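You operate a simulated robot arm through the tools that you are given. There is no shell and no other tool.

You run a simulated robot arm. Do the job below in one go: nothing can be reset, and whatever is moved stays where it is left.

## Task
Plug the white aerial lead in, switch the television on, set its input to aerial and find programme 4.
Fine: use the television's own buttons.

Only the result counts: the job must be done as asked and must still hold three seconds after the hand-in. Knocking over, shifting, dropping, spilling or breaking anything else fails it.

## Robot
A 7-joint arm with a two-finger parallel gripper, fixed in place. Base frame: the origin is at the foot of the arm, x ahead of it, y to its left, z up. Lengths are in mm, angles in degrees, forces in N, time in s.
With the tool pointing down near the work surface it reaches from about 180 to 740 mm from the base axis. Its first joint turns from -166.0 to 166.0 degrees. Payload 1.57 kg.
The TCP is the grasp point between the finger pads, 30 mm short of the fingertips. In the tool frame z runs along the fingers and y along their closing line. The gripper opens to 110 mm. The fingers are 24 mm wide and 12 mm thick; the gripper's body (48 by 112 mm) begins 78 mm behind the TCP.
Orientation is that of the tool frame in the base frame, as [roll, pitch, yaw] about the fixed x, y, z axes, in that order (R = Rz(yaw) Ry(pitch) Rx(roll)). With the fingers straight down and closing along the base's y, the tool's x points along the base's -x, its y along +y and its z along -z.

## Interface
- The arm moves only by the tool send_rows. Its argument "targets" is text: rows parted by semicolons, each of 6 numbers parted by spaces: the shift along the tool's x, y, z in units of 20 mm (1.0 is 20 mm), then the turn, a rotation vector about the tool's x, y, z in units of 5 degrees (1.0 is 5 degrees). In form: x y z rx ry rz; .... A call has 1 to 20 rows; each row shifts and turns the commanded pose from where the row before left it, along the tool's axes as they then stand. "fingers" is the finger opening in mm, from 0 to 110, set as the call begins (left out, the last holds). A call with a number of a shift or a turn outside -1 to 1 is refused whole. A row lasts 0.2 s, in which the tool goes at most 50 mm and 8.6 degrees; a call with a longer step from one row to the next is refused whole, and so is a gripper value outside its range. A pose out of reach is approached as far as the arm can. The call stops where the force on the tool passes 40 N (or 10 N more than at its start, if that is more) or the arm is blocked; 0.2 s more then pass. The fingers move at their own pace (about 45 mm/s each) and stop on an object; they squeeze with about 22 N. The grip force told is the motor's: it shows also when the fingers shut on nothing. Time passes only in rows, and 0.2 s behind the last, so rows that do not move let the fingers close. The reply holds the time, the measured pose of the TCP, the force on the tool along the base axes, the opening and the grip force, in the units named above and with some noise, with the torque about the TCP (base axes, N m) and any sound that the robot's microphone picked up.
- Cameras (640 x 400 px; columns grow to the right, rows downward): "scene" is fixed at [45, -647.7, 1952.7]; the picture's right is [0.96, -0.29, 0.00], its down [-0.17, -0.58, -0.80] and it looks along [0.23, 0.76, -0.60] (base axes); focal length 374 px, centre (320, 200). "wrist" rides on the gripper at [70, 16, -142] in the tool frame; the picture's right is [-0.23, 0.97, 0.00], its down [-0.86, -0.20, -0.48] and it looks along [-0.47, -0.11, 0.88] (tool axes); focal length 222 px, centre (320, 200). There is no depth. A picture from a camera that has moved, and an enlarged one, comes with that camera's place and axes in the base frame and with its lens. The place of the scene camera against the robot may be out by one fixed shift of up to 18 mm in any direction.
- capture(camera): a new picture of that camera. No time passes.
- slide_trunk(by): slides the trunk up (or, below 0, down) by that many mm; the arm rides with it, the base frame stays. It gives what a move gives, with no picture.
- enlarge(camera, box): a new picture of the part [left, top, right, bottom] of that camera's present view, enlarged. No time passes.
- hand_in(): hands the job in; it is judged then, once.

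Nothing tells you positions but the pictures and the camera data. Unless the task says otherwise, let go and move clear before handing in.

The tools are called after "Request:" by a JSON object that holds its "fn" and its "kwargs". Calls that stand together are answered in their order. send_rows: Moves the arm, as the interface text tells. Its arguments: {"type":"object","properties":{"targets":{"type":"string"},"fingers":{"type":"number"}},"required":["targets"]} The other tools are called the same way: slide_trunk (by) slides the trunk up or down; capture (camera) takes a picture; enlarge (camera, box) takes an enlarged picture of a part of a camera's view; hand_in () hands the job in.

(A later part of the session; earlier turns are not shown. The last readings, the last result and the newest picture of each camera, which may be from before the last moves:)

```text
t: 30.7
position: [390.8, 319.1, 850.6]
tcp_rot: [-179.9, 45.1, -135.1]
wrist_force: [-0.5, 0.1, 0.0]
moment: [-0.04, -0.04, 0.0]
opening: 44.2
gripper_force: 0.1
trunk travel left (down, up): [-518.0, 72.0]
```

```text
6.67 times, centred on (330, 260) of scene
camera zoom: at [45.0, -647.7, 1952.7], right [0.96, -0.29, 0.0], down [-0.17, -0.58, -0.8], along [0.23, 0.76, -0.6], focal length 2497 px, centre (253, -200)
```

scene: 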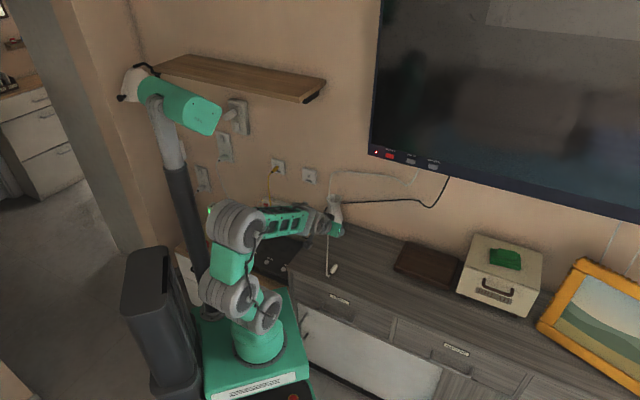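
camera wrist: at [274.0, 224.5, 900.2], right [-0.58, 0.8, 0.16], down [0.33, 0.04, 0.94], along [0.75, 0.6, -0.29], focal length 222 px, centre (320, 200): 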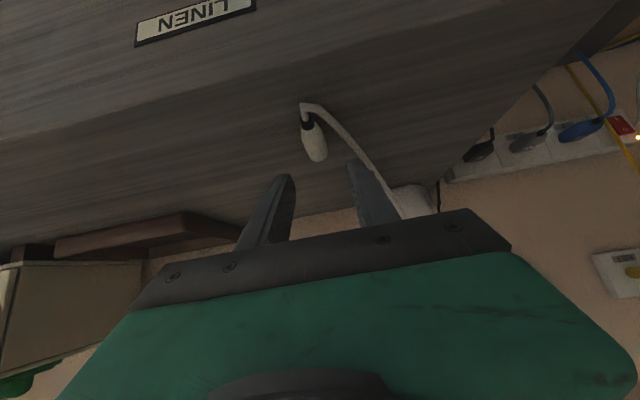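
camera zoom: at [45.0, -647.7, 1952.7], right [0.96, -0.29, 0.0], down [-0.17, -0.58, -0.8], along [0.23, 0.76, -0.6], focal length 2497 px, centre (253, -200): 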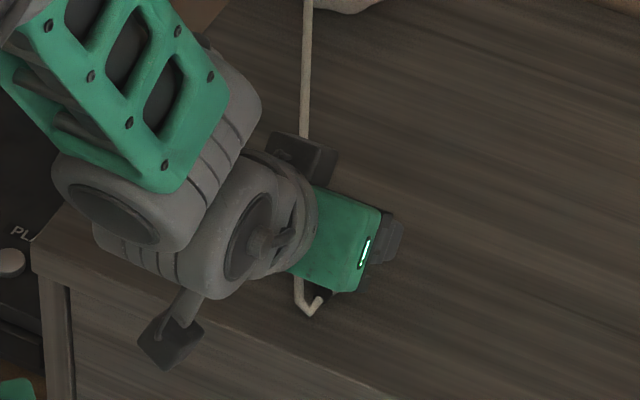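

The plug is centred between the fingers, with the lead just to the left. I'll lower the last 27 mm so the fingertips are about 2 mm above the sideboard.

Request:
{"fn": "send_rows", "kwargs": {"targets": "0.33 -0.01 0.33 0 0 0; 0.33 0 0.33 0 0 0; 0.3 0 0.3 0 0 0"}}

Request:
{"fn": "enlarge", "kwargs": {"camera": "wrist", "box": [250, 90, 410, 230]}}

```text
t: 31.5
position: [390.7, 319.1, 821.6]
tcp_rot: [-179.9, 45.2, -135.1]
wrist_force: [-1.0, -0.1, 0.1]
moment: [0.0, 0.04, 0.03]
opening: 43.9
gripper_force: 0.2
trunk travel left (down, up): [-518.0, 72.0]
```

```text
2.86 times, centred on (330, 160) of wrist
camera zoom: at [274.3, 224.6, 872.7], right [-0.58, 0.8, 0.16], down [0.33, 0.05, 0.94], along [0.75, 0.6, -0.29], focal length 635 px, centre (291, 314)
```

zoom: 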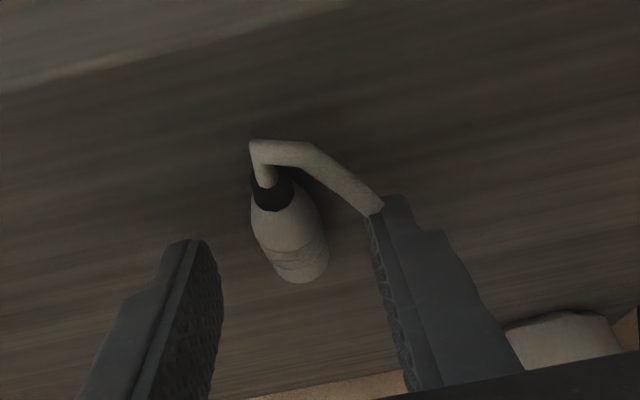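

The fingers straddle the plug evenly and there's no contact force. Closing now.

Request:
{"fn": "send_rows", "kwargs": {"targets": "0 0 0 0 0 0; 0 0 0 0 0 0; 0 0 0 0 0 0; 0 0 0 0 0 0; 0 0 0 0 0 0", "fingers": 8}}

Request:
{"fn": "enlarge", "kwargs": {"camera": "wrist", "box": [250, 90, 410, 230]}}

```text
t: 32.7
position: [391.6, 319.2, 823.0]
tcp_rot: [-179.9, 45.3, -135.0]
wrist_force: [0.8, 0.5, -0.1]
moment: [0.0, 0.01, -0.04]
opening: 15.7
gripper_force: 21.5
trunk travel left (down, up): [-518.0, 72.0]
```

```text
2.86 times, centred on (330, 160) of wrist
camera zoom: at [274.3, 224.5, 872.8], right [-0.58, 0.8, 0.16], down [0.33, 0.05, 0.94], along [0.75, 0.6, -0.29], focal length 635 px, centre (291, 314)
```

zoom: 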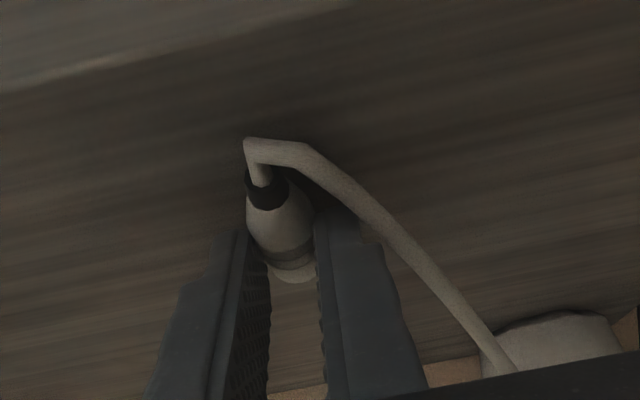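

The grip holds at 15.7 mm with 21.5 N on the plug body. Lifting gently and checking that it comes along straight.

Request:
{"fn": "send_rows", "kwargs": {"targets": "-0.35 0 -0.35 0 0 0; -0.5 0 -0.5 0 0 0; -0.7 0 -0.7 0 0 0; -0.7 0 -0.7 0 0 0; -0.7 0 -0.7 0 0 0; -0.7 0 -0.7 0 0 0"}}

Request:
{"fn": "enlarge", "kwargs": {"camera": "wrist", "box": [250, 90, 410, 230]}}

Request:
{"fn": "enlarge", "kwargs": {"camera": "scene", "box": [270, 170, 390, 290]}}

```text
t: 34.1
position: [391.6, 319.4, 925.4]
tcp_rot: [-179.9, 45.2, -134.9]
wrist_force: [0.7, 0.0, 0.0]
moment: [-0.01, 0.0, -0.03]
opening: 7.9
gripper_force: 0.1
trunk travel left (down, up): [-518.0, 72.0]
```

```text
2.86 times, centred on (330, 160) of wrist
camera zoom: at [274.5, 224.7, 975.9], right [-0.57, 0.8, 0.16], down [0.33, 0.05, 0.94], along [0.75, 0.6, -0.29], focal length 635 px, centre (291, 314)
```

zoom: 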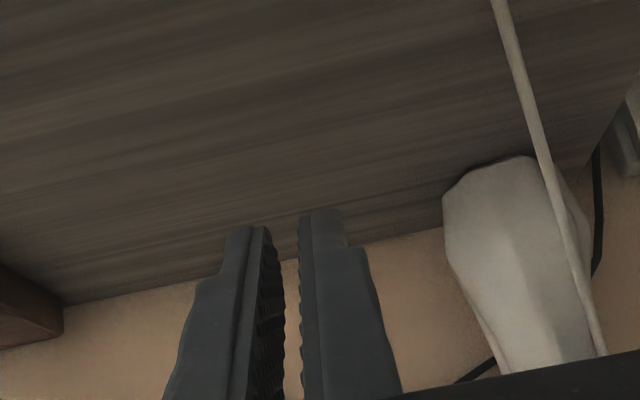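

```text
3.33 times, centred on (330, 230) of scene
camera zoom: at [45.0, -647.7, 1952.7], right [0.96, -0.29, 0.0], down [-0.17, -0.58, -0.8], along [0.23, 0.76, -0.6], focal length 1248 px, centre (287, 100)
```

zoom: 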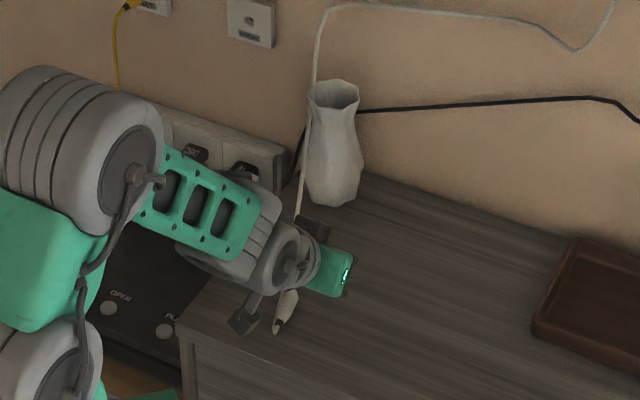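

The plug slipped out: the tilted fingertips only caught its upper half. I'll open up and see where it's lying now.

Request:
{"fn": "send_rows", "kwargs": {"targets": "0 0 0 0 0 0; 0 0 0 0 0 0", "fingers": 44}}

Request:
{"fn": "capture", "kwargs": {"camera": "wrist"}}

Request:
{"fn": "enlarge", "kwargs": {"camera": "wrist", "box": [260, 0, 370, 110]}}

Request:
{"fn": "enlarge", "kwargs": {"camera": "scene", "box": [320, 250, 360, 280]}}

```text
t: 34.7
position: [391.4, 319.2, 925.4]
tcp_rot: [-180.0, 45.2, -134.9]
wrist_force: [0.0, 0.5, -0.2]
moment: [-0.03, 0.02, 0.01]
opening: 44.2
gripper_force: 0.1
trunk travel left (down, up): [-518.0, 72.0]
```

```text
taken
camera wrist: at [274.6, 224.8, 975.8], right [-0.58, 0.8, 0.16], down [0.33, 0.04, 0.94], along [0.75, 0.6, -0.29], focal length 222 px, centre (320, 200)
```

wrist: 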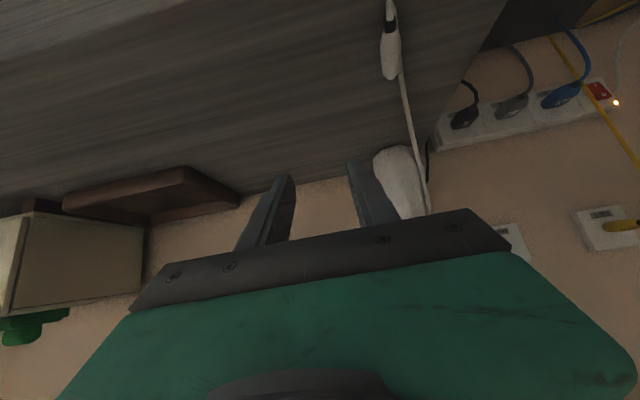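

```text
3.64 times, centred on (315, 55) of wrist
camera zoom: at [274.6, 224.8, 975.8], right [-0.58, 0.8, 0.16], down [0.33, 0.04, 0.94], along [0.75, 0.6, -0.29], focal length 808 px, centre (338, 727)
```

zoom: 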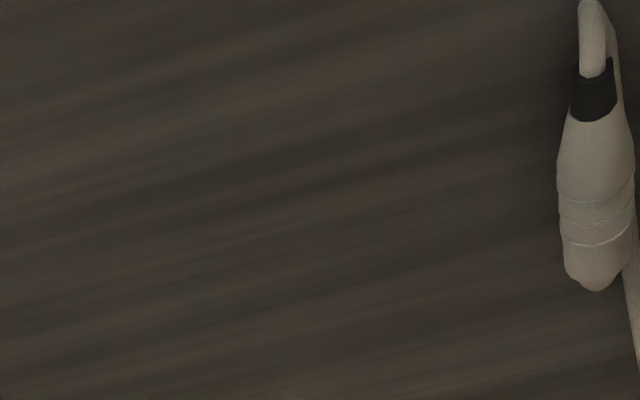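

```text
13.33 times, centred on (340, 265) of scene
camera zoom: at [45.0, -647.7, 1952.7], right [0.96, -0.29, 0.0], down [-0.17, -0.58, -0.8], along [0.23, 0.76, -0.6], focal length 4994 px, centre (53, -667)
```

zoom: 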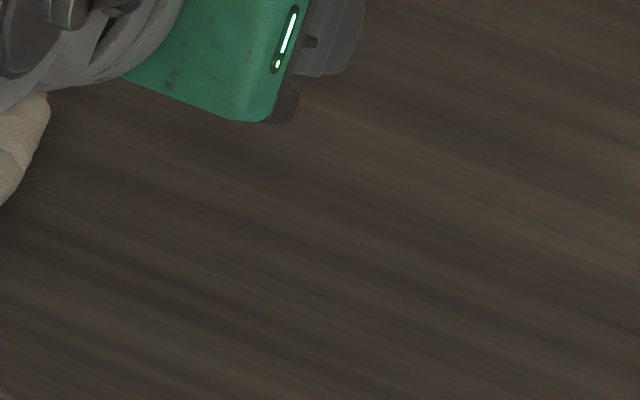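

The plug slipped because the fingers caught its tapered rear, and it has rolled about 80 mm left and turned to about 54°. A shallower tilt would grip better, so I'll raise the trunk and test whether the socket is still within reach at 35°.

Request:
{"fn": "slide_trunk", "kwargs": {"by": 71}}

Request:
{"fn": "send_rows", "kwargs": {"targets": "-0.3 0.5 -0.3 0 0.68 0; -0.3 1 -0.3 0 0.68 0; 0 1 0 0 0.68 0; 0 1 0 0 0 0; 0 1 0 0 0 0; 0 1 0 0 0 0; 0 1 0 0 0 0; 0 1 0 0 0 0; 0 1 0 0 0 0; 0 1 0 0 0 0; 0 1 0 0 0 0; 0 1 0 0 0 0; 0 1 0 0 0 0; 0 1 0 0 0 0; 0 0.55 0 0 0 0"}}

```text
t: 35.8
position: [392.3, 320.2, 996.1]
tcp_rot: [-179.8, 45.2, -135.0]
wrist_force: [0.4, 0.5, -0.5]
moment: [-0.04, -0.01, -0.02]
opening: 44.1
gripper_force: 0.2
trunk travel left (down, up): [-589.0, 1.0]
```

```text
t: 39.0
position: [192.4, 519.9, 1013.9]
tcp_rot: [-179.9, 35.0, -135.0]
wrist_force: [-0.1, -0.4, -0.2]
moment: [0.01, 0.01, -0.06]
opening: 44.1
gripper_force: 0.0
trunk travel left (down, up): [-589.0, 1.0]
```

Request:
{"fn": "send_rows", "kwargs": {"targets": "-0.819 0 0.574 0 0 0; -0.819 0 0.574 0 0 0; -0.819 0 0.574 0 0 0; -0.819 0 0.574 0 0 0; -0.819 0 0.574 0 0 0; -0.819 0 0.574 0 0 0; -0.819 0 0.574 0 0 0; -0.819 0 0.574 0 0 0; -0.819 0 0.574 0 0 0; -0.819 0 0.574 0 0 0; -0.819 0 0.574 0 0 0; -0.819 0 0.574 0 0 0; -0.819 0 0.574 0 0 0; -0.45 0 0.315 0 0 0"}}

```text
t: 42.0
position: [384.5, 712.5, 1013.2]
tcp_rot: [180.0, 35.0, -135.1]
wrist_force: [-0.4, -0.4, -0.2]
moment: [0.0, 0.02, 0.0]
opening: 44.0
gripper_force: 0.0
trunk travel left (down, up): [-589.0, 1.0]
```

Reach is fine at 35°. I'll try 25° on the spot, since a steeper hand would grip the plug better still.

Request:
{"fn": "send_rows", "kwargs": {"targets": "0 0 0 0 0.5 0; 0 0 0 0 0.5 0; 0 0 0 0 0.5 0; 0 0 0 0 0.5 0"}}

Request:
{"fn": "enlarge", "kwargs": {"camera": "scene", "box": [220, 120, 360, 230]}}

```text
t: 43.0
position: [381.0, 705.9, 1011.6]
tcp_rot: [-180.0, 24.9, -135.0]
wrist_force: [0.5, -0.1, 0.1]
moment: [-0.03, -0.02, -0.01]
opening: 43.8
gripper_force: 0.1
out of reach, approached as far as the arm can: row 4
trunk travel left (down, up): [-589.0, 1.0]
```

```text
3.64 times, centred on (290, 175) of scene
camera zoom: at [45.0, -647.7, 1952.7], right [0.96, -0.29, 0.0], down [-0.17, -0.58, -0.8], along [0.23, 0.76, -0.6], focal length 1362 px, centre (429, 291)
```

zoom: 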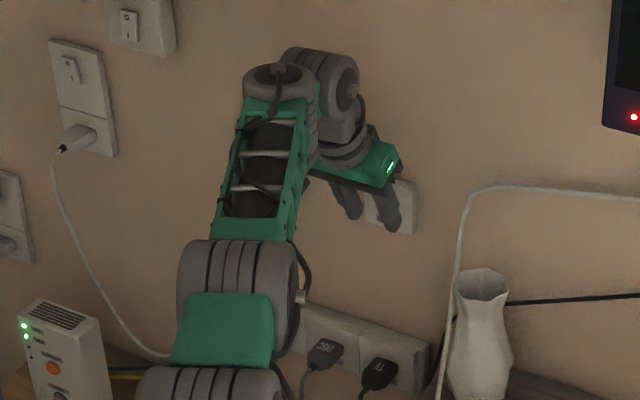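

25° is just past the limit, so 33° is a good compromise with margin. I'll back off the wall and return over the plug at 33° tilt.

Request:
{"fn": "send_rows", "kwargs": {"targets": "0.906 0 -0.423 0 0 0; 0.906 0 -0.423 0 0 0; 0.906 0 -0.423 0 0 0; 0.906 0 -0.423 0 0 0; 0.906 0 -0.423 0 0 0; 0.906 0 -0.423 0 0 0; 0 0 0 0 -0.81 0; 0 0 0 0 -0.81 0; 0.839 0 -0.545 0 0 0; 0.839 0 -0.545 0 0 0; 0.839 0 -0.545 0 0 0; 0.839 0 -0.545 0 0 0; 0.839 0 -0.545 0 0 0; 0.839 0 -0.545 0 0 0; 0.839 0 -0.545 0 0 0"}}

Request:
{"fn": "send_rows", "kwargs": {"targets": "0 -1 0 0 0 0; 0 -1 0 0 0 0; 0 -1 0 0 0 0; 0 -1 0 0 0 0; 0 -1 0 0 0 0; 0 -1 0 0 0 0; 0 -1 0 0 0 0; 0 -1 0 0 0 0; 0 -1 0 0 0 0"}}

Request:
{"fn": "capture", "kwargs": {"camera": "wrist"}}

Request:
{"fn": "enlarge", "kwargs": {"camera": "scene", "box": [280, 180, 380, 290]}}

```text
t: 46.2
position: [195.9, 521.0, 1012.3]
tcp_rot: [-179.9, 33.1, -135.0]
wrist_force: [0.6, -0.5, 0.4]
moment: [0.0, -0.01, -0.01]
opening: 44.0
gripper_force: 0.2
trunk travel left (down, up): [-589.0, 1.0]
```

```text
t: 48.2
position: [325.1, 393.9, 1011.0]
tcp_rot: [180.0, 33.0, -135.1]
wrist_force: [0.2, 0.0, 0.0]
moment: [0.01, 0.01, 0.01]
opening: 44.2
gripper_force: 0.1
trunk travel left (down, up): [-589.0, 1.0]
```

```text
taken
camera wrist: at [217.6, 309.7, 1092.8], right [-0.55, 0.82, 0.12], down [0.46, 0.18, 0.87], along [0.69, 0.54, -0.48], focal length 222 px, centre (320, 200)
```

wrist: 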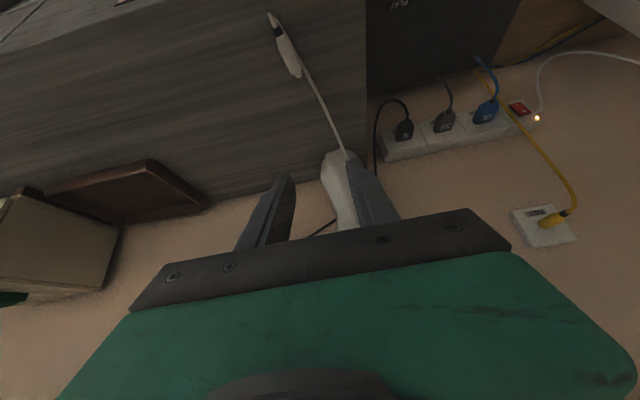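

```text
3.64 times, centred on (330, 235) of scene
camera zoom: at [45.0, -647.7, 1952.7], right [0.96, -0.29, 0.0], down [-0.17, -0.58, -0.8], along [0.23, 0.76, -0.6], focal length 1362 px, centre (284, 73)
```

zoom: 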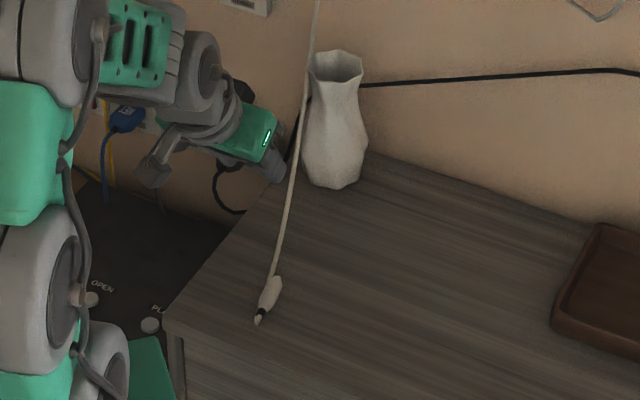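

Request:
{"fn": "enlarge", "kwargs": {"camera": "wrist", "box": [255, 0, 325, 90]}}

Request:
{"fn": "enlarge", "kwargs": {"camera": "scene", "box": [335, 250, 370, 275]}}

Request:
{"fn": "enlarge", "kwargs": {"camera": "scene", "box": [340, 248, 364, 274]}}

```text
4.44 times, centred on (290, 45) of wrist
camera zoom: at [217.6, 309.7, 1092.8], right [-0.55, 0.82, 0.12], down [0.46, 0.18, 0.87], along [0.69, 0.54, -0.48], focal length 987 px, centre (453, 889)
```

zoom: 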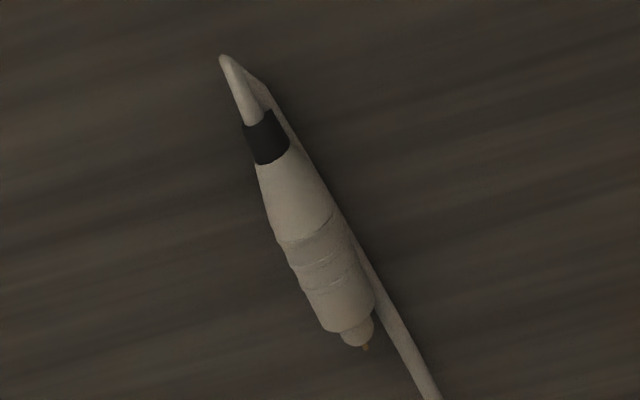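

```text
16.00 times, centred on (352, 262) of scene
camera zoom: at [45.0, -647.7, 1952.7], right [0.96, -0.29, 0.0], down [-0.17, -0.58, -0.8], along [0.23, 0.76, -0.6], focal length 5993 px, centre (-200, -800)
```

zoom: 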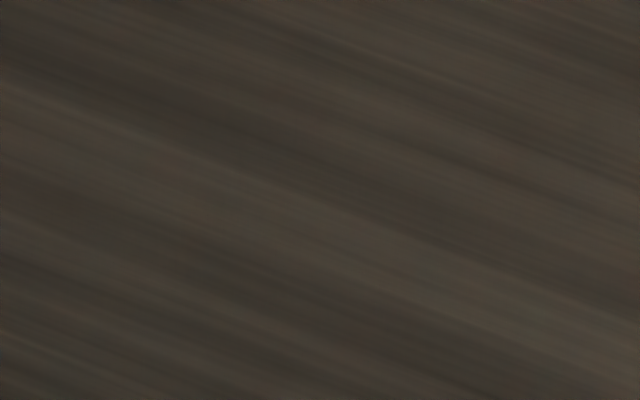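

```text
15.38 times, centred on (352, 261) of scene
camera zoom: at [45.0, -647.7, 1952.7], right [0.96, -0.29, 0.0], down [-0.17, -0.58, -0.8], along [0.23, 0.76, -0.6], focal length 5762 px, centre (-172, -738)
```

zoom: 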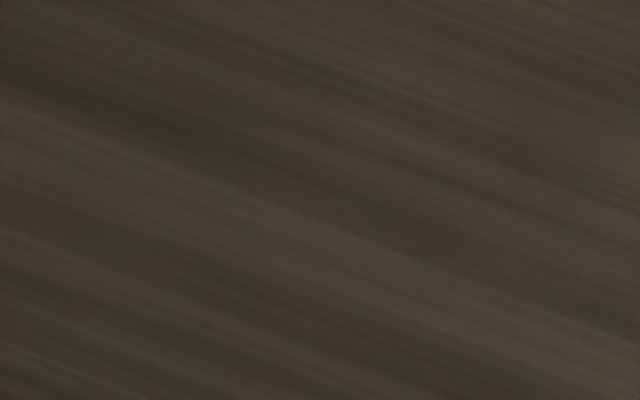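

The plug now lies at about 53.7° azimuth with its rear near (332, 374, 801). I'll turn the hand to match, line up over the cylindrical part of its body, and come down to z about 870.

Request:
{"fn": "send_rows", "kwargs": {"targets": "0 0 0 -0.474 0 -0.73; 0 0 0 -0.474 0 -0.73; -0.21 -0.8825 0.136 0 0 0; 0.5446 0 0.8387 0 0 0; 0.5446 0 0.8387 0 0 0; 0.5446 0 0.8387 0 0 0; 0.5446 0 0.8387 0 0 0; 0.5446 0 0.8387 0 0 0; 0.5446 0 0.8387 0 0 0; 0.5446 0 0.8387 0 0 0"}}

Request:
{"fn": "capture", "kwargs": {"camera": "wrist"}}

Request:
{"fn": "enlarge", "kwargs": {"camera": "wrist", "box": [250, 80, 410, 230]}}

```text
t: 50.4
position: [341.6, 387.8, 872.2]
tcp_rot: [-179.9, 33.1, -126.3]
wrist_force: [0.1, -0.3, 0.7]
moment: [0.02, 0.01, -0.01]
opening: 44.1
gripper_force: 0.1
trunk travel left (down, up): [-589.0, 1.0]
```

```text
taken
camera wrist: at [248.4, 288.8, 952.6], right [-0.67, 0.73, 0.12], down [0.43, 0.25, 0.87], along [0.6, 0.64, -0.48], focal length 222 px, centre (320, 200)
```

wrist: 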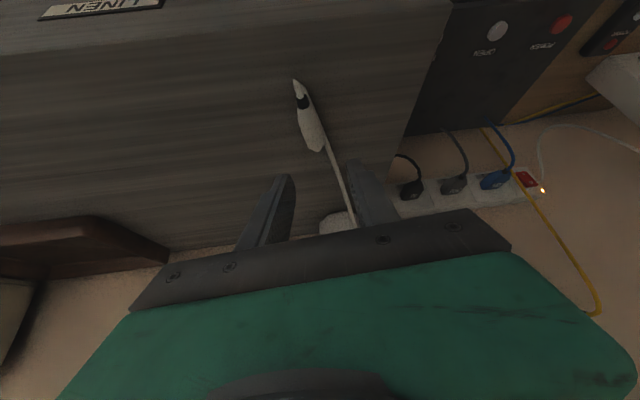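

```text
2.67 times, centred on (330, 155) of wrist
camera zoom: at [248.4, 288.8, 952.6], right [-0.67, 0.73, 0.12], down [0.43, 0.25, 0.87], along [0.6, 0.64, -0.48], focal length 592 px, centre (293, 320)
```

zoom: 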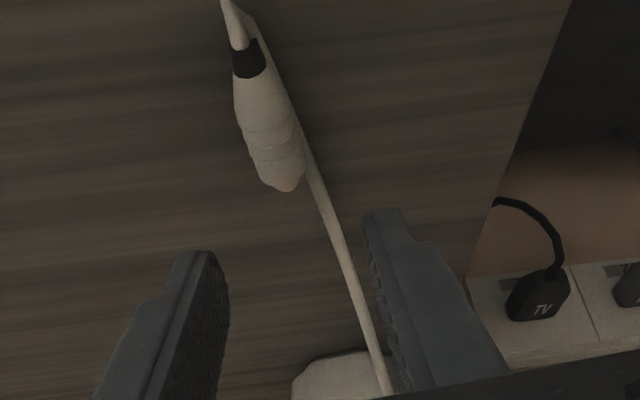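

Alignment over the plug is within a millimetre. Lowering to grip height.

Request:
{"fn": "send_rows", "kwargs": {"targets": "0.434 0 0.666 0 0 0; 0.434 0 0.666 0 0 0; 0.234 0 0.36 0 0 0; 0.2 0 0.306 0 0 0"}}

Request:
{"fn": "enlarge", "kwargs": {"camera": "wrist", "box": [250, 80, 410, 230]}}

```text
t: 51.4
position: [341.4, 389.4, 824.3]
tcp_rot: [-179.9, 33.2, -126.3]
wrist_force: [-0.5, 0.6, 0.3]
moment: [-0.01, 0.0, 0.04]
opening: 44.2
gripper_force: 0.0
trunk travel left (down, up): [-589.0, 1.0]
```

```text
2.67 times, centred on (330, 155) of wrist
camera zoom: at [248.7, 288.8, 904.7], right [-0.67, 0.73, 0.12], down [0.43, 0.25, 0.87], along [0.6, 0.64, -0.48], focal length 592 px, centre (293, 320)
```

zoom: 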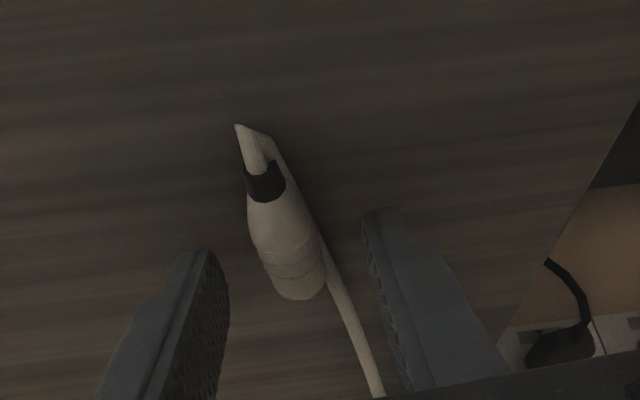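

The plug sits centred with the ribbed cylinder between the pads. Closing.

Request:
{"fn": "send_rows", "kwargs": {"targets": "0 0 0 0 0 0; 0 0 0 0 0 0; 0 0 0 0 0 0; 0 0 0 0 0 0; 0 0 0 0 0 0", "fingers": 8}}

Request:
{"fn": "enlarge", "kwargs": {"camera": "wrist", "box": [250, 80, 410, 230]}}

```text
t: 52.6
position: [341.6, 388.5, 824.9]
tcp_rot: [-179.8, 33.1, -126.4]
wrist_force: [-0.1, -1.2, 0.8]
moment: [-0.03, -0.01, -0.03]
opening: 16.1
gripper_force: 22.6
trunk travel left (down, up): [-589.0, 1.0]
```

```text
2.67 times, centred on (330, 155) of wrist
camera zoom: at [248.7, 288.8, 905.0], right [-0.67, 0.73, 0.12], down [0.43, 0.25, 0.87], along [0.6, 0.64, -0.48], focal length 592 px, centre (293, 320)
```

zoom: 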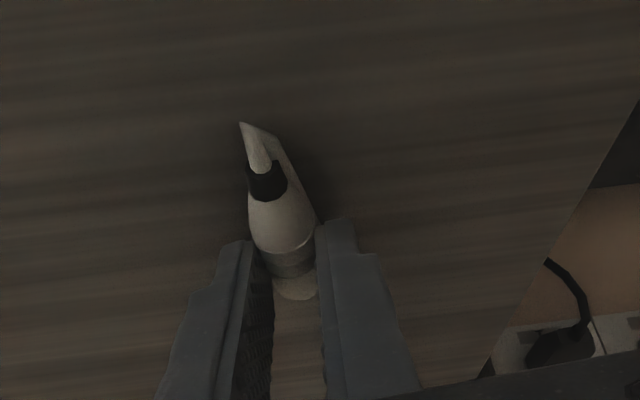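

Gripped at 16.1 mm. I'll lift just a centimetre and check the grip holds.

Request:
{"fn": "send_rows", "kwargs": {"targets": "-0.055 0 -0.084 0 0 0; -0.055 0 -0.084 0 0 0; -0.055 0 -0.084 0 0 0; -0.055 0 -0.084 0 0 0; -0.055 0 -0.084 0 0 0; 0 0 0 0 0 0"}}

Request:
{"fn": "enlarge", "kwargs": {"camera": "wrist", "box": [250, 80, 410, 230]}}

```text
t: 54.0
position: [342.0, 388.0, 833.4]
tcp_rot: [-179.9, 33.1, -126.2]
wrist_force: [-0.4, -0.3, -0.9]
moment: [0.0, 0.01, 0.01]
opening: 15.8
gripper_force: 22.5
trunk travel left (down, up): [-589.0, 1.0]
```

```text
2.67 times, centred on (330, 155) of wrist
camera zoom: at [248.8, 288.5, 915.0], right [-0.67, 0.73, 0.12], down [0.43, 0.25, 0.87], along [0.6, 0.64, -0.48], focal length 592 px, centre (293, 320)
```

zoom: 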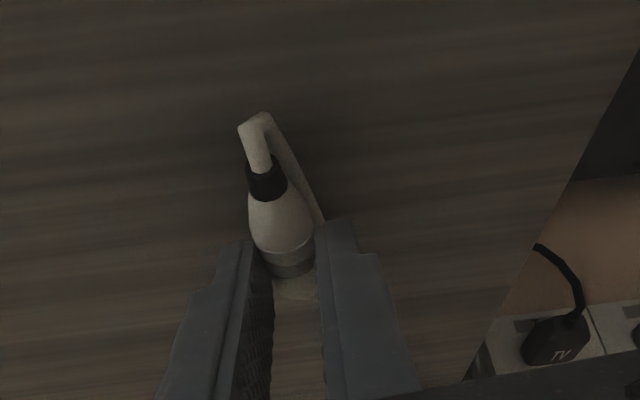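

It's held, with the plug unmoved relative to the fingers. Continuing the lift slowly.

Request:
{"fn": "send_rows", "kwargs": {"targets": "-0.137 0 -0.21 0 0 0; -0.164 0 -0.25 0 0 0; -0.22 0 -0.335 0 0 0; -0.22 0 -0.335 0 0 0; -0.22 0 -0.335 0 0 0; -0.22 0 -0.335 0 0 0; -0.164 0 -0.25 0 0 0"}}

Request:
{"fn": "enlarge", "kwargs": {"camera": "wrist", "box": [250, 80, 410, 230]}}

Request:
{"fn": "enlarge", "kwargs": {"camera": "scene", "box": [290, 150, 400, 280]}}

```text
t: 55.6
position: [340.9, 388.3, 882.8]
tcp_rot: [-179.8, 33.1, -126.3]
wrist_force: [-0.3, 0.1, -0.1]
moment: [0.04, 0.01, -0.01]
opening: 15.8
gripper_force: 22.1
trunk travel left (down, up): [-589.0, 1.0]
```

```text
2.67 times, centred on (330, 155) of wrist
camera zoom: at [248.1, 288.6, 964.4], right [-0.67, 0.73, 0.12], down [0.43, 0.25, 0.87], along [0.6, 0.64, -0.48], focal length 592 px, centre (293, 320)
```

zoom: 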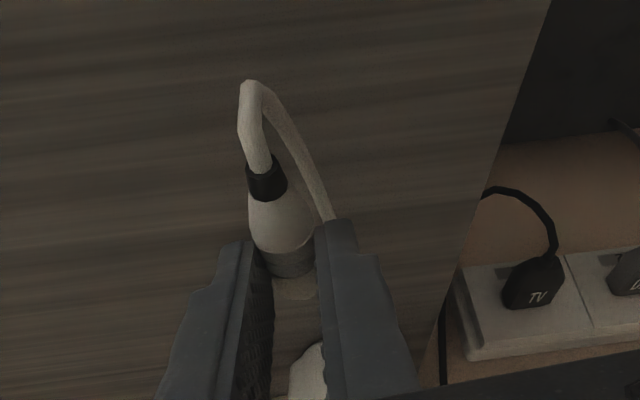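

```text
3.08 times, centred on (345, 215) of scene
camera zoom: at [45.0, -647.7, 1952.7], right [0.96, -0.29, 0.0], down [-0.17, -0.58, -0.8], along [0.23, 0.76, -0.6], focal length 1152 px, centre (243, 154)
```

zoom: 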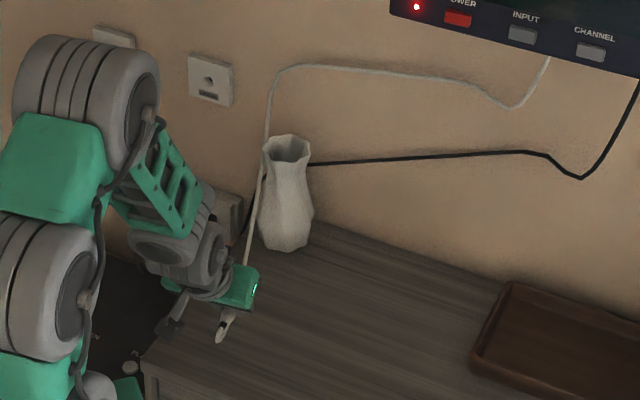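

The lift is good: the plug hangs steadily in the grip, tail to the back. I'll measure exactly how it sits in the fingers.

Request:
{"fn": "enlarge", "kwargs": {"camera": "wrist", "box": [295, 115, 345, 160]}}

Request:
{"fn": "enlarge", "kwargs": {"camera": "wrist", "box": [290, 140, 350, 225]}}

```text
8.89 times, centred on (320, 138) of wrist
camera zoom: at [248.1, 288.6, 964.4], right [-0.67, 0.73, 0.12], down [0.43, 0.25, 0.87], along [0.6, 0.64, -0.48], focal length 1974 px, centre (320, 756)
```

zoom: 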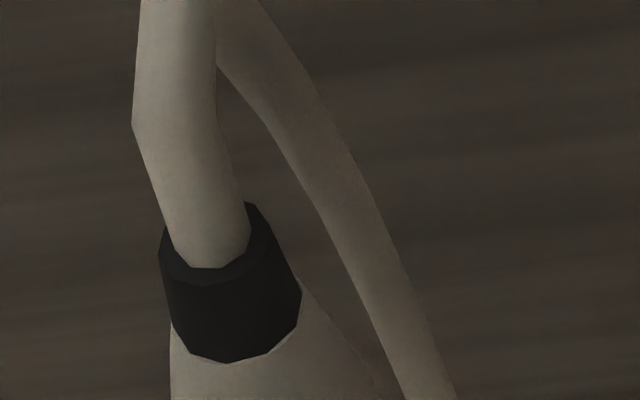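

```text
4.71 times, centred on (320, 182) of wrist
camera zoom: at [248.1, 288.6, 964.4], right [-0.67, 0.73, 0.12], down [0.43, 0.25, 0.87], along [0.6, 0.64, -0.48], focal length 1045 px, centre (320, 282)
```

zoom: 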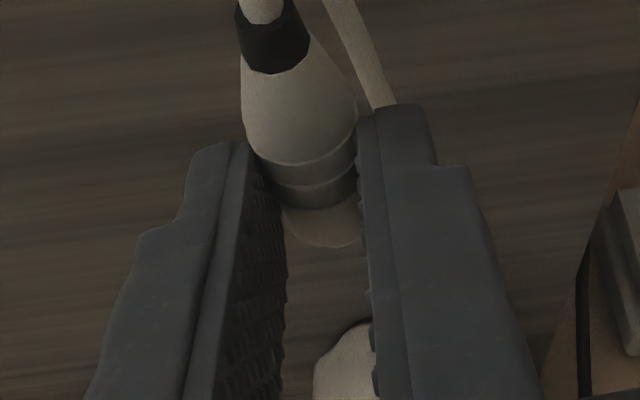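

The plug sits in the grip as planned, about 23–24 mm below the TCP line, pointing forward. Now I'll raise it to socket height and turn the hand back square to the wall, still well out in the open.

Request:
{"fn": "send_rows", "kwargs": {"targets": "-0.2 0 -0.307 0 0 0; -0.363 0 -0.557 0 0 0; -0.363 0 -0.557 0 0 0; -0.363 0 -0.557 0 0 0; -0.363 0 -0.557 0 0 0; -0.363 0 -0.557 0 0 0; -0.363 0 -0.557 0 0 0; -0.363 0 -0.557 0 0 0; -0.363 0 -0.557 0 0 0; -0.363 0 -0.557 0 0 0; -0.163 0 -0.25 0 0 0; 0 0 0 0.237 0 0.365; 0 0 0 0.237 0 0.365; 0 0 0 0.237 0 0.365; 0 0 0 0.237 0 0.365"}}

Request:
{"fn": "enlarge", "kwargs": {"camera": "wrist", "box": [250, 80, 410, 230]}}

Request:
{"fn": "capture", "kwargs": {"camera": "scene"}}

```text
t: 58.8
position: [341.0, 388.8, 1016.5]
tcp_rot: [-179.9, 33.0, -135.0]
wrist_force: [0.6, 0.5, 0.7]
moment: [-0.01, 0.01, -0.02]
opening: 15.6
gripper_force: 21.7
trunk travel left (down, up): [-589.0, 1.0]
```

```text
2.67 times, centred on (330, 155) of wrist
camera zoom: at [234.9, 304.4, 1097.1], right [-0.55, 0.82, 0.12], down [0.46, 0.18, 0.87], along [0.69, 0.54, -0.48], focal length 592 px, centre (293, 320)
```

zoom: 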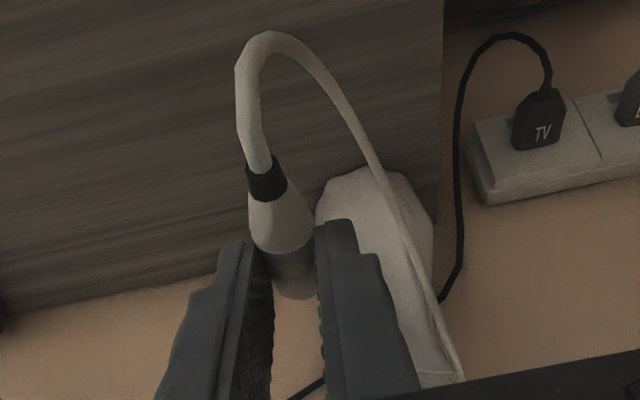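

```text
taken
```

scene: 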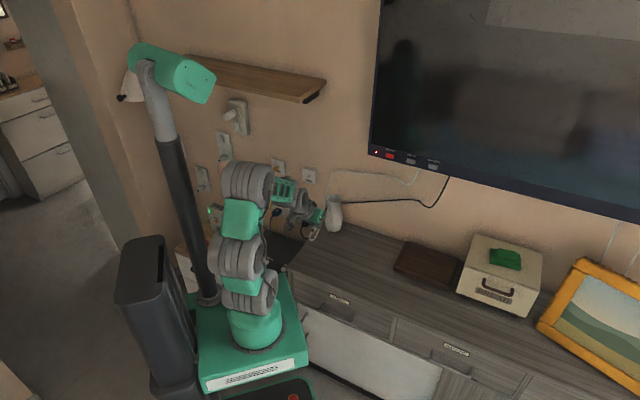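

Still held, and the lead hangs free in a loop. Moving left along the open front to the socket's line.

Request:
{"fn": "send_rows", "kwargs": {"targets": "0 0.4 0 0 0 0; 0 0.8 0 0 0 0; 0 0.8 0 0 0 0; 0 0.8 0 0 0 0; 0 0.8 0 0 0 0; 0 0.8 0 0 0 0; 0 0.8 0 0 0 0; 0 0.8 0 0 0 0; 0 0.8 0 0 0 0; 0 0.8 0 0 0 0; 0 0.8 0 0 0 0; 0 0.8 0 0 0 0; 0 0.6 0 0 0 0; 0 0.01 0 0 0 0"}}

Request:
{"fn": "enlarge", "kwargs": {"camera": "wrist", "box": [220, 60, 440, 240]}}

Request:
{"fn": "enlarge", "kwargs": {"camera": "scene", "box": [200, 130, 380, 270]}}

```text
t: 61.8
position: [203.8, 527.8, 1016.8]
tcp_rot: [-179.9, 33.2, -135.0]
wrist_force: [0.2, -0.7, 0.7]
moment: [0.0, 0.01, 0.0]
opening: 15.6
gripper_force: 21.7
trunk travel left (down, up): [-589.0, 1.0]
```

```text
2.22 times, centred on (330, 150) of wrist
camera zoom: at [95.7, 443.6, 1096.7], right [-0.55, 0.82, 0.12], down [0.46, 0.18, 0.87], along [0.69, 0.54, -0.48], focal length 494 px, centre (298, 311)
```

zoom: 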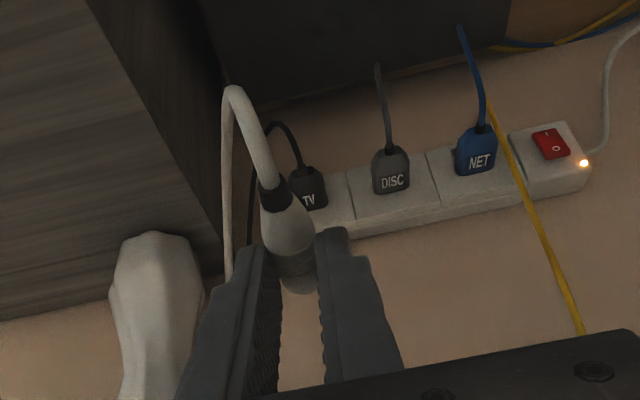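

```text
2.86 times, centred on (290, 200) of scene
camera zoom: at [45.0, -647.7, 1952.7], right [0.96, -0.29, 0.0], down [-0.17, -0.58, -0.8], along [0.23, 0.76, -0.6], focal length 1070 px, centre (406, 200)
```

zoom: 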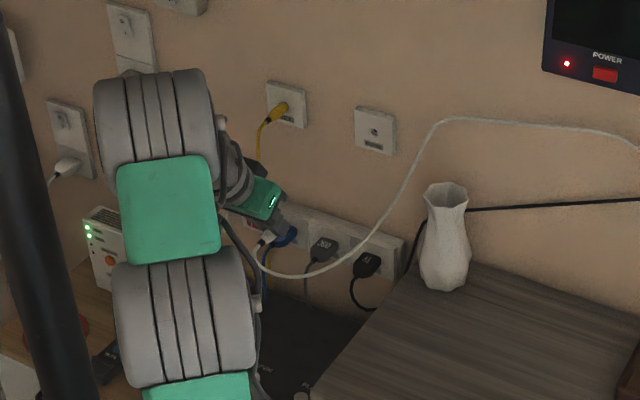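

The lead has swung to the right side, nicely clear. I'll approach the wall to about 33 mm short of the plate and check alignment.

Request:
{"fn": "send_rows", "kwargs": {"targets": "-0.67 0 0.437 0 0 0; -0.67 0 0.437 0 0 0; -0.67 0 0.437 0 0 0; -0.67 0 0.437 0 0 0; -0.67 0 0.437 0 0 0; -0.67 0 0.437 0 0 0; -0.67 0 0.437 0 0 0; -0.67 0 0.437 0 0 0; -0.67 0 0.437 0 0 0; -0.67 0 0.437 0 0 0; -0.67 0 0.437 0 0 0; -0.67 0.02 0.437 0 0 0; -0.67 0.025 0.437 0 0 0; -0.6 0 0.39 0 0 0"}}

Request:
{"fn": "enlarge", "kwargs": {"camera": "wrist", "box": [250, 110, 390, 250]}}

Request:
{"fn": "enlarge", "kwargs": {"camera": "scene", "box": [220, 130, 380, 250]}}

```text
t: 64.8
position: [360.7, 685.3, 1018.1]
tcp_rot: [-179.9, 33.0, -134.9]
wrist_force: [0.5, 0.9, -0.4]
moment: [0.02, -0.01, -0.01]
opening: 15.8
gripper_force: 22.5
trunk travel left (down, up): [-589.0, 1.0]
```

```text
2.86 times, centred on (320, 180) of wrist
camera zoom: at [253.1, 601.5, 1097.4], right [-0.55, 0.82, 0.12], down [0.46, 0.18, 0.87], along [0.69, 0.54, -0.48], focal length 635 px, centre (320, 257)
```

zoom: 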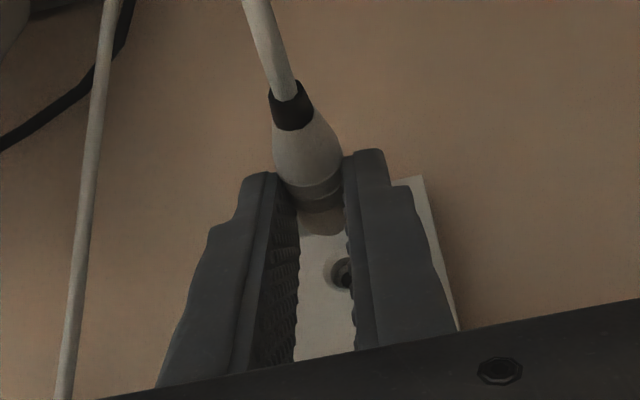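

```text
3.33 times, centred on (300, 190) of scene
camera zoom: at [45.0, -647.7, 1952.7], right [0.96, -0.29, 0.0], down [-0.17, -0.58, -0.8], along [0.23, 0.76, -0.6], focal length 1248 px, centre (387, 233)
```

zoom: 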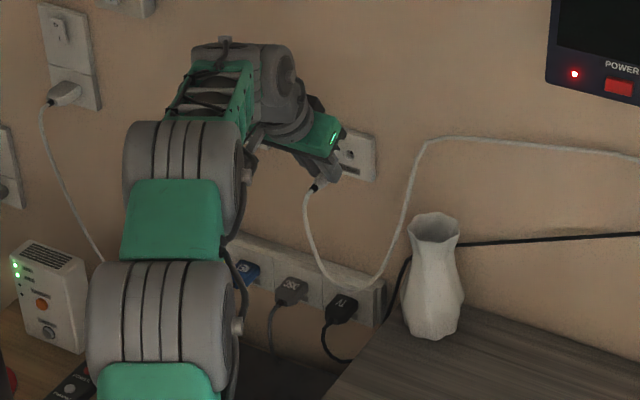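

The hole lies straight ahead beyond the plug in the wrist view. I'll enlarge to check the plug's axis against it.

Request:
{"fn": "enlarge", "kwargs": {"camera": "wrist", "box": [295, 140, 345, 220]}}

Request:
{"fn": "enlarge", "kwargs": {"camera": "scene", "box": [285, 160, 325, 195]}}

```text
5.00 times, centred on (320, 180) of wrist
camera zoom: at [253.1, 601.5, 1097.4], right [-0.55, 0.82, 0.12], down [0.46, 0.18, 0.87], along [0.69, 0.54, -0.48], focal length 1111 px, centre (320, 300)
```

zoom: 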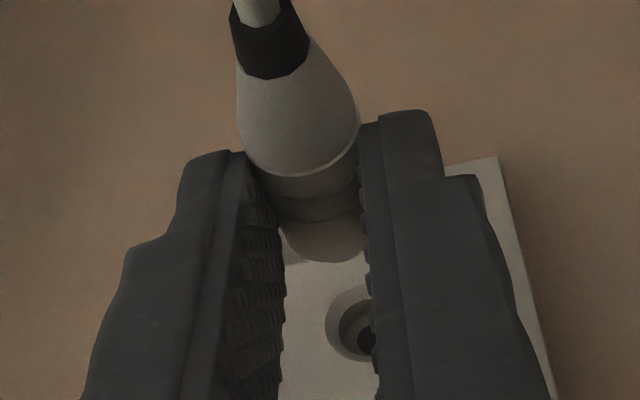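

```text
11.43 times, centred on (305, 178) of scene
camera zoom: at [45.0, -647.7, 1952.7], right [0.96, -0.29, 0.0], down [-0.17, -0.58, -0.8], along [0.23, 0.76, -0.6], focal length 4280 px, centre (491, 457)
```

zoom: 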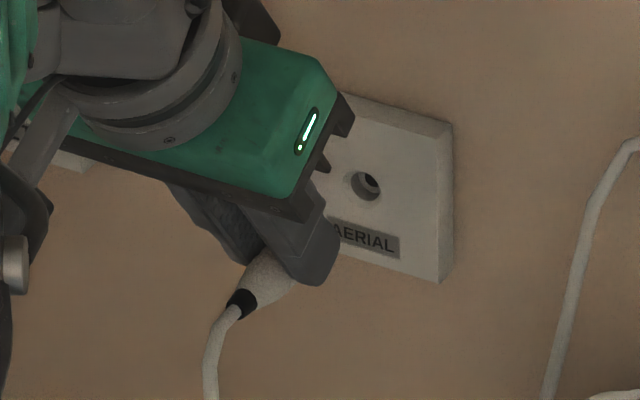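

The plug is on line laterally and about 3 mm high. I'll drop 3 mm and approach to just short of the plate.

Request:
{"fn": "send_rows", "kwargs": {"targets": "0.082 0 0.126 0 0 0; -0.35 0 0.227 0 0 0; -0.35 0 0.227 0 0 0; -0.35 0 0.227 0 0 0; 0 0 0 0 0 0"}}

Request:
{"fn": "enlarge", "kwargs": {"camera": "wrist", "box": [295, 140, 345, 220]}}

Request:
{"fn": "enlarge", "kwargs": {"camera": "scene", "box": [285, 160, 325, 195]}}

```text
t: 66.0
position: [378.0, 702.7, 1013.8]
tcp_rot: [-179.9, 33.0, -135.0]
wrist_force: [-0.9, 0.9, 0.0]
moment: [0.0, 0.01, 0.03]
opening: 15.7
gripper_force: 22.0
trunk travel left (down, up): [-589.0, 1.0]
```

```text
5.00 times, centred on (320, 180) of wrist
camera zoom: at [270.4, 618.6, 1094.5], right [-0.55, 0.82, 0.12], down [0.46, 0.18, 0.87], along [0.69, 0.54, -0.48], focal length 1111 px, centre (320, 300)
```

zoom: 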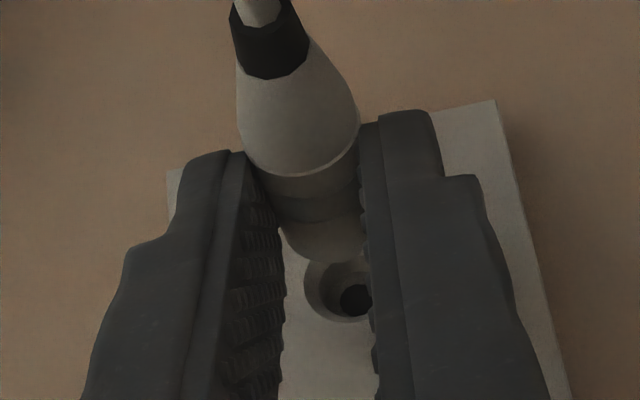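

```text
11.43 times, centred on (305, 178) of scene
camera zoom: at [45.0, -647.7, 1952.7], right [0.96, -0.29, 0.0], down [-0.17, -0.58, -0.8], along [0.23, 0.76, -0.6], focal length 4280 px, centre (491, 457)
```

zoom: 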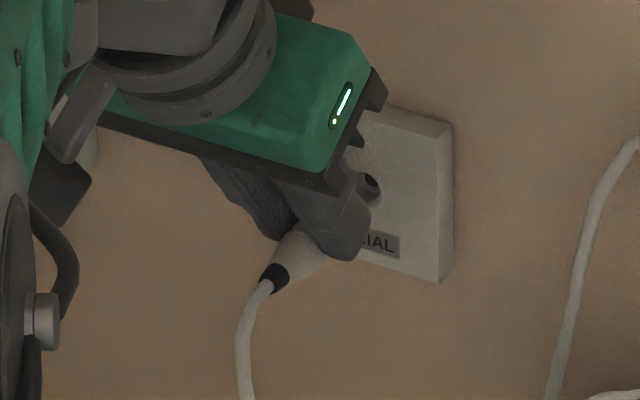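

The projected plug axis now falls within about a millimetre of the hole centre. I'll push in with small steps and watch the force.

Request:
{"fn": "send_rows", "kwargs": {"targets": "-0.0839 0 0.0545 0 0 0; -0.0839 0 0.0545 0 0 0; -0.0839 0 0.0545 0 0 0; -0.0839 0 0.0545 0 0 0; 0 0 0 0 0 0"}}

Request:
{"fn": "enlarge", "kwargs": {"camera": "wrist", "box": [295, 140, 345, 220]}}

```text
t: 67.2
position: [383.1, 709.7, 1013.5]
tcp_rot: [-179.9, 33.1, -135.1]
wrist_force: [0.4, -0.2, -1.0]
moment: [0.03, -0.01, 0.01]
opening: 15.7
gripper_force: 22.4
trunk travel left (down, up): [-589.0, 1.0]
```

```text
5.00 times, centred on (320, 180) of wrist
camera zoom: at [276.5, 624.6, 1094.3], right [-0.55, 0.82, 0.12], down [0.46, 0.18, 0.87], along [0.69, 0.54, -0.48], focal length 1111 px, centre (320, 300)
```

zoom: 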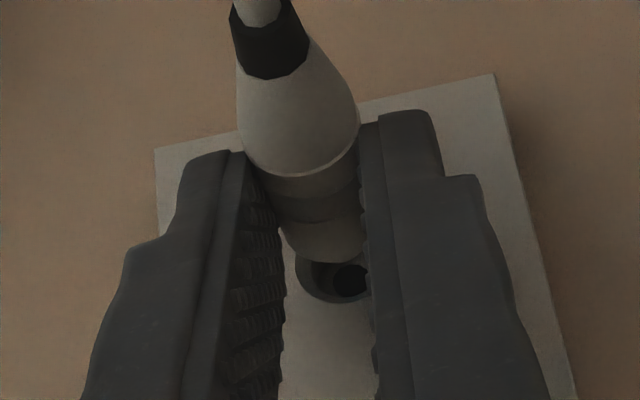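

No contact yet, and the tip is right at the countersink. I'll raise 1 mm to centre it and continue in small steps.

Request:
{"fn": "send_rows", "kwargs": {"targets": "-0.027 0 -0.042 0 0 0; -0.0839 0 0.0545 0 0 0; -0.0839 0 0.0545 0 0 0; 0 0 0 0 0 0"}}

Request:
{"fn": "enlarge", "kwargs": {"camera": "wrist", "box": [295, 140, 345, 220]}}

```text
t: 68.2
position: [384.9, 711.9, 1014.4]
tcp_rot: [180.0, 33.1, -135.0]
wrist_force: [0.1, -0.3, -0.2]
moment: [0.0, -0.01, -0.01]
opening: 15.8
gripper_force: 21.8
trunk travel left (down, up): [-589.0, 1.0]
```

```text
5.00 times, centred on (320, 180) of wrist
camera zoom: at [279.0, 626.9, 1094.9], right [-0.55, 0.82, 0.12], down [0.46, 0.18, 0.87], along [0.69, 0.54, -0.48], focal length 1111 px, centre (320, 300)
```

zoom: 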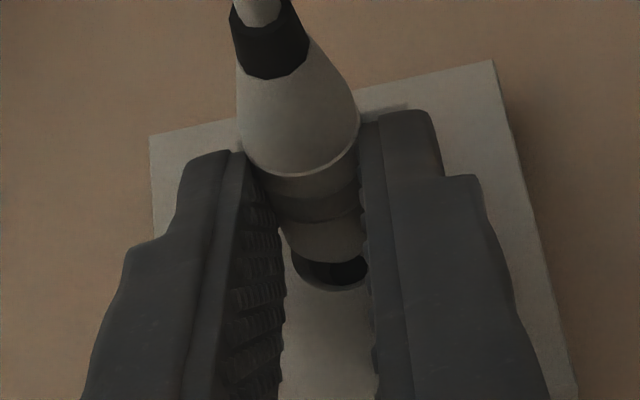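

Request:
{"fn": "send_rows", "kwargs": {"targets": "-0.063 0 0.041 0 0 0; -0.063 0 0.041 0 0 0; -0.063 0 0.041 0 0 0; 0 0 0 0 0 0"}}

Request:
{"fn": "enlarge", "kwargs": {"camera": "wrist", "box": [295, 140, 345, 220]}}

Request:
{"fn": "enlarge", "kwargs": {"camera": "scene", "box": [285, 160, 325, 195]}}

```text
t: 69.2
position: [388.6, 715.0, 1015.9]
tcp_rot: [-179.8, 33.1, -135.0]
wrist_force: [-0.4, 0.1, -0.8]
moment: [0.0, 0.03, 0.01]
opening: 15.6
gripper_force: 21.7
trunk travel left (down, up): [-589.0, 1.0]
```

```text
5.00 times, centred on (320, 180) of wrist
camera zoom: at [282.3, 630.1, 1095.3], right [-0.55, 0.82, 0.12], down [0.46, 0.18, 0.87], along [0.69, 0.54, -0.48], focal length 1111 px, centre (320, 300)
```

zoom: 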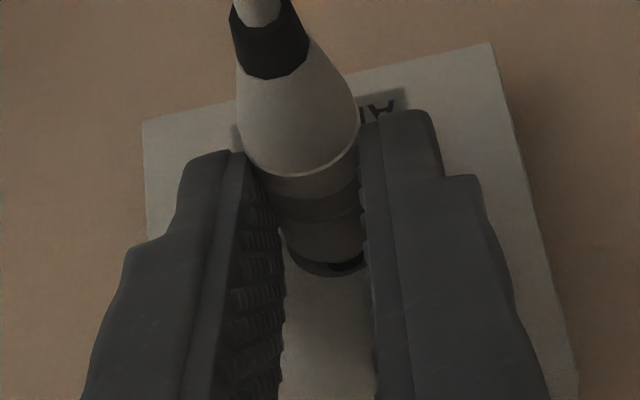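

```text
11.43 times, centred on (305, 178) of scene
camera zoom: at [45.0, -647.7, 1952.7], right [0.96, -0.29, 0.0], down [-0.17, -0.58, -0.8], along [0.23, 0.76, -0.6], focal length 4280 px, centre (491, 457)
```

zoom: 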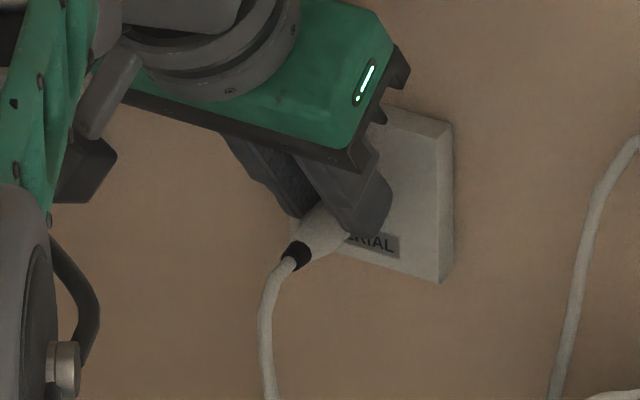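

The tip is inside and centred with no force yet. Continuing in 1.5 mm steps, listening for a click or resistance.

Request:
{"fn": "send_rows", "kwargs": {"targets": "-0.063 0 0.041 0 0 0; -0.063 0 0.041 0 0 0; 0 0 0 0 0 0"}}

Request:
{"fn": "enlarge", "kwargs": {"camera": "wrist", "box": [295, 140, 345, 220]}}

```text
t: 70.0
position: [390.5, 717.4, 1014.2]
tcp_rot: [-179.9, 33.1, -135.1]
wrist_force: [-1.5, -2.5, 0.1]
moment: [-0.1, 0.1, 0.0]
opening: 15.8
gripper_force: 22.5
trunk travel left (down, up): [-589.0, 1.0]
```

```text
5.00 times, centred on (320, 180) of wrist
camera zoom: at [284.0, 632.5, 1095.4], right [-0.55, 0.82, 0.12], down [0.46, 0.18, 0.87], along [0.69, 0.54, -0.48], focal length 1111 px, centre (320, 300)
```

zoom: 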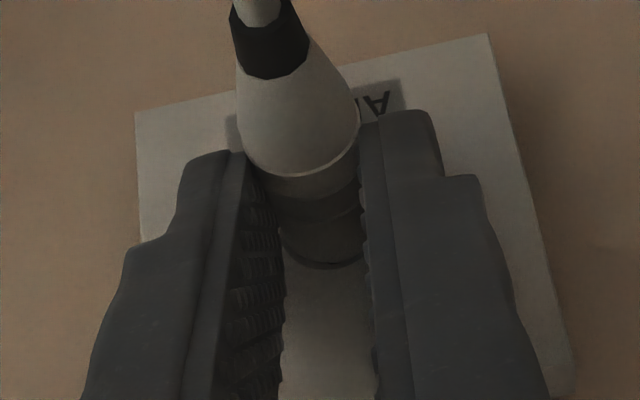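

First resistance, about 3 N. I'll keep pressing gently.

Request:
{"fn": "send_rows", "kwargs": {"targets": "-0.042 0 0.0272 0 0 0; -0.042 0 0.0272 0 0 0; 0 0 0 0 0 0"}}

Request:
{"fn": "send_rows", "kwargs": {"targets": "-0.042 0 0.0272 0 0 0; -0.042 0 0.0272 0 0 0; 0 0 0 0 0 0"}}

Request:
{"fn": "enlarge", "kwargs": {"camera": "wrist", "box": [295, 140, 345, 220]}}

Request:
{"fn": "enlarge", "kwargs": {"camera": "scene", "box": [285, 160, 325, 195]}}

```text
t: 70.8
position: [389.9, 717.5, 1015.6]
tcp_rot: [-179.9, 33.0, -135.1]
wrist_force: [-8.1, -14.9, 1.6]
moment: [-0.38, 0.24, -0.06]
opening: 16.0
gripper_force: 21.6
trunk travel left (down, up): [-589.0, 1.0]
heard: snap
```

```text
t: 71.6
position: [393.9, 717.4, 1014.9]
tcp_rot: [-180.0, 33.2, -135.0]
wrist_force: [-10.4, -16.7, -1.1]
moment: [-0.42, 0.16, 0.0]
opening: 16.0
gripper_force: 21.9
trunk travel left (down, up): [-589.0, 1.0]
```

```text
5.00 times, centred on (320, 180) of wrist
camera zoom: at [285.8, 633.6, 1095.7], right [-0.55, 0.82, 0.12], down [0.46, 0.18, 0.87], along [0.69, 0.54, -0.48], focal length 1111 px, centre (320, 300)
```

zoom: 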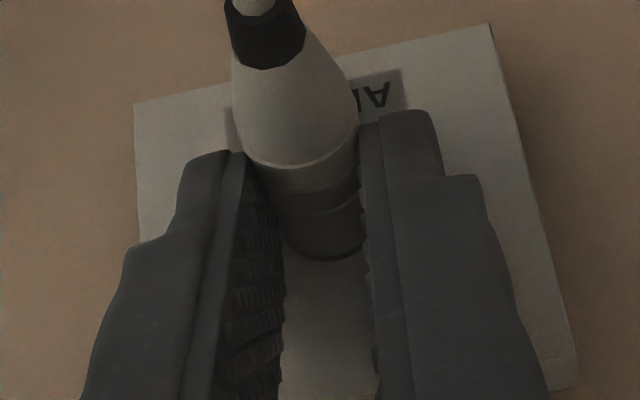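

```text
11.43 times, centred on (305, 178) of scene
camera zoom: at [45.0, -647.7, 1952.7], right [0.96, -0.29, 0.0], down [-0.17, -0.58, -0.8], along [0.23, 0.76, -0.6], focal length 4280 px, centre (491, 457)
```

zoom: 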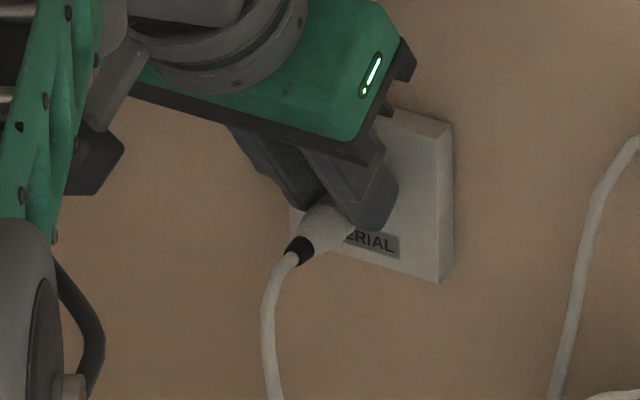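

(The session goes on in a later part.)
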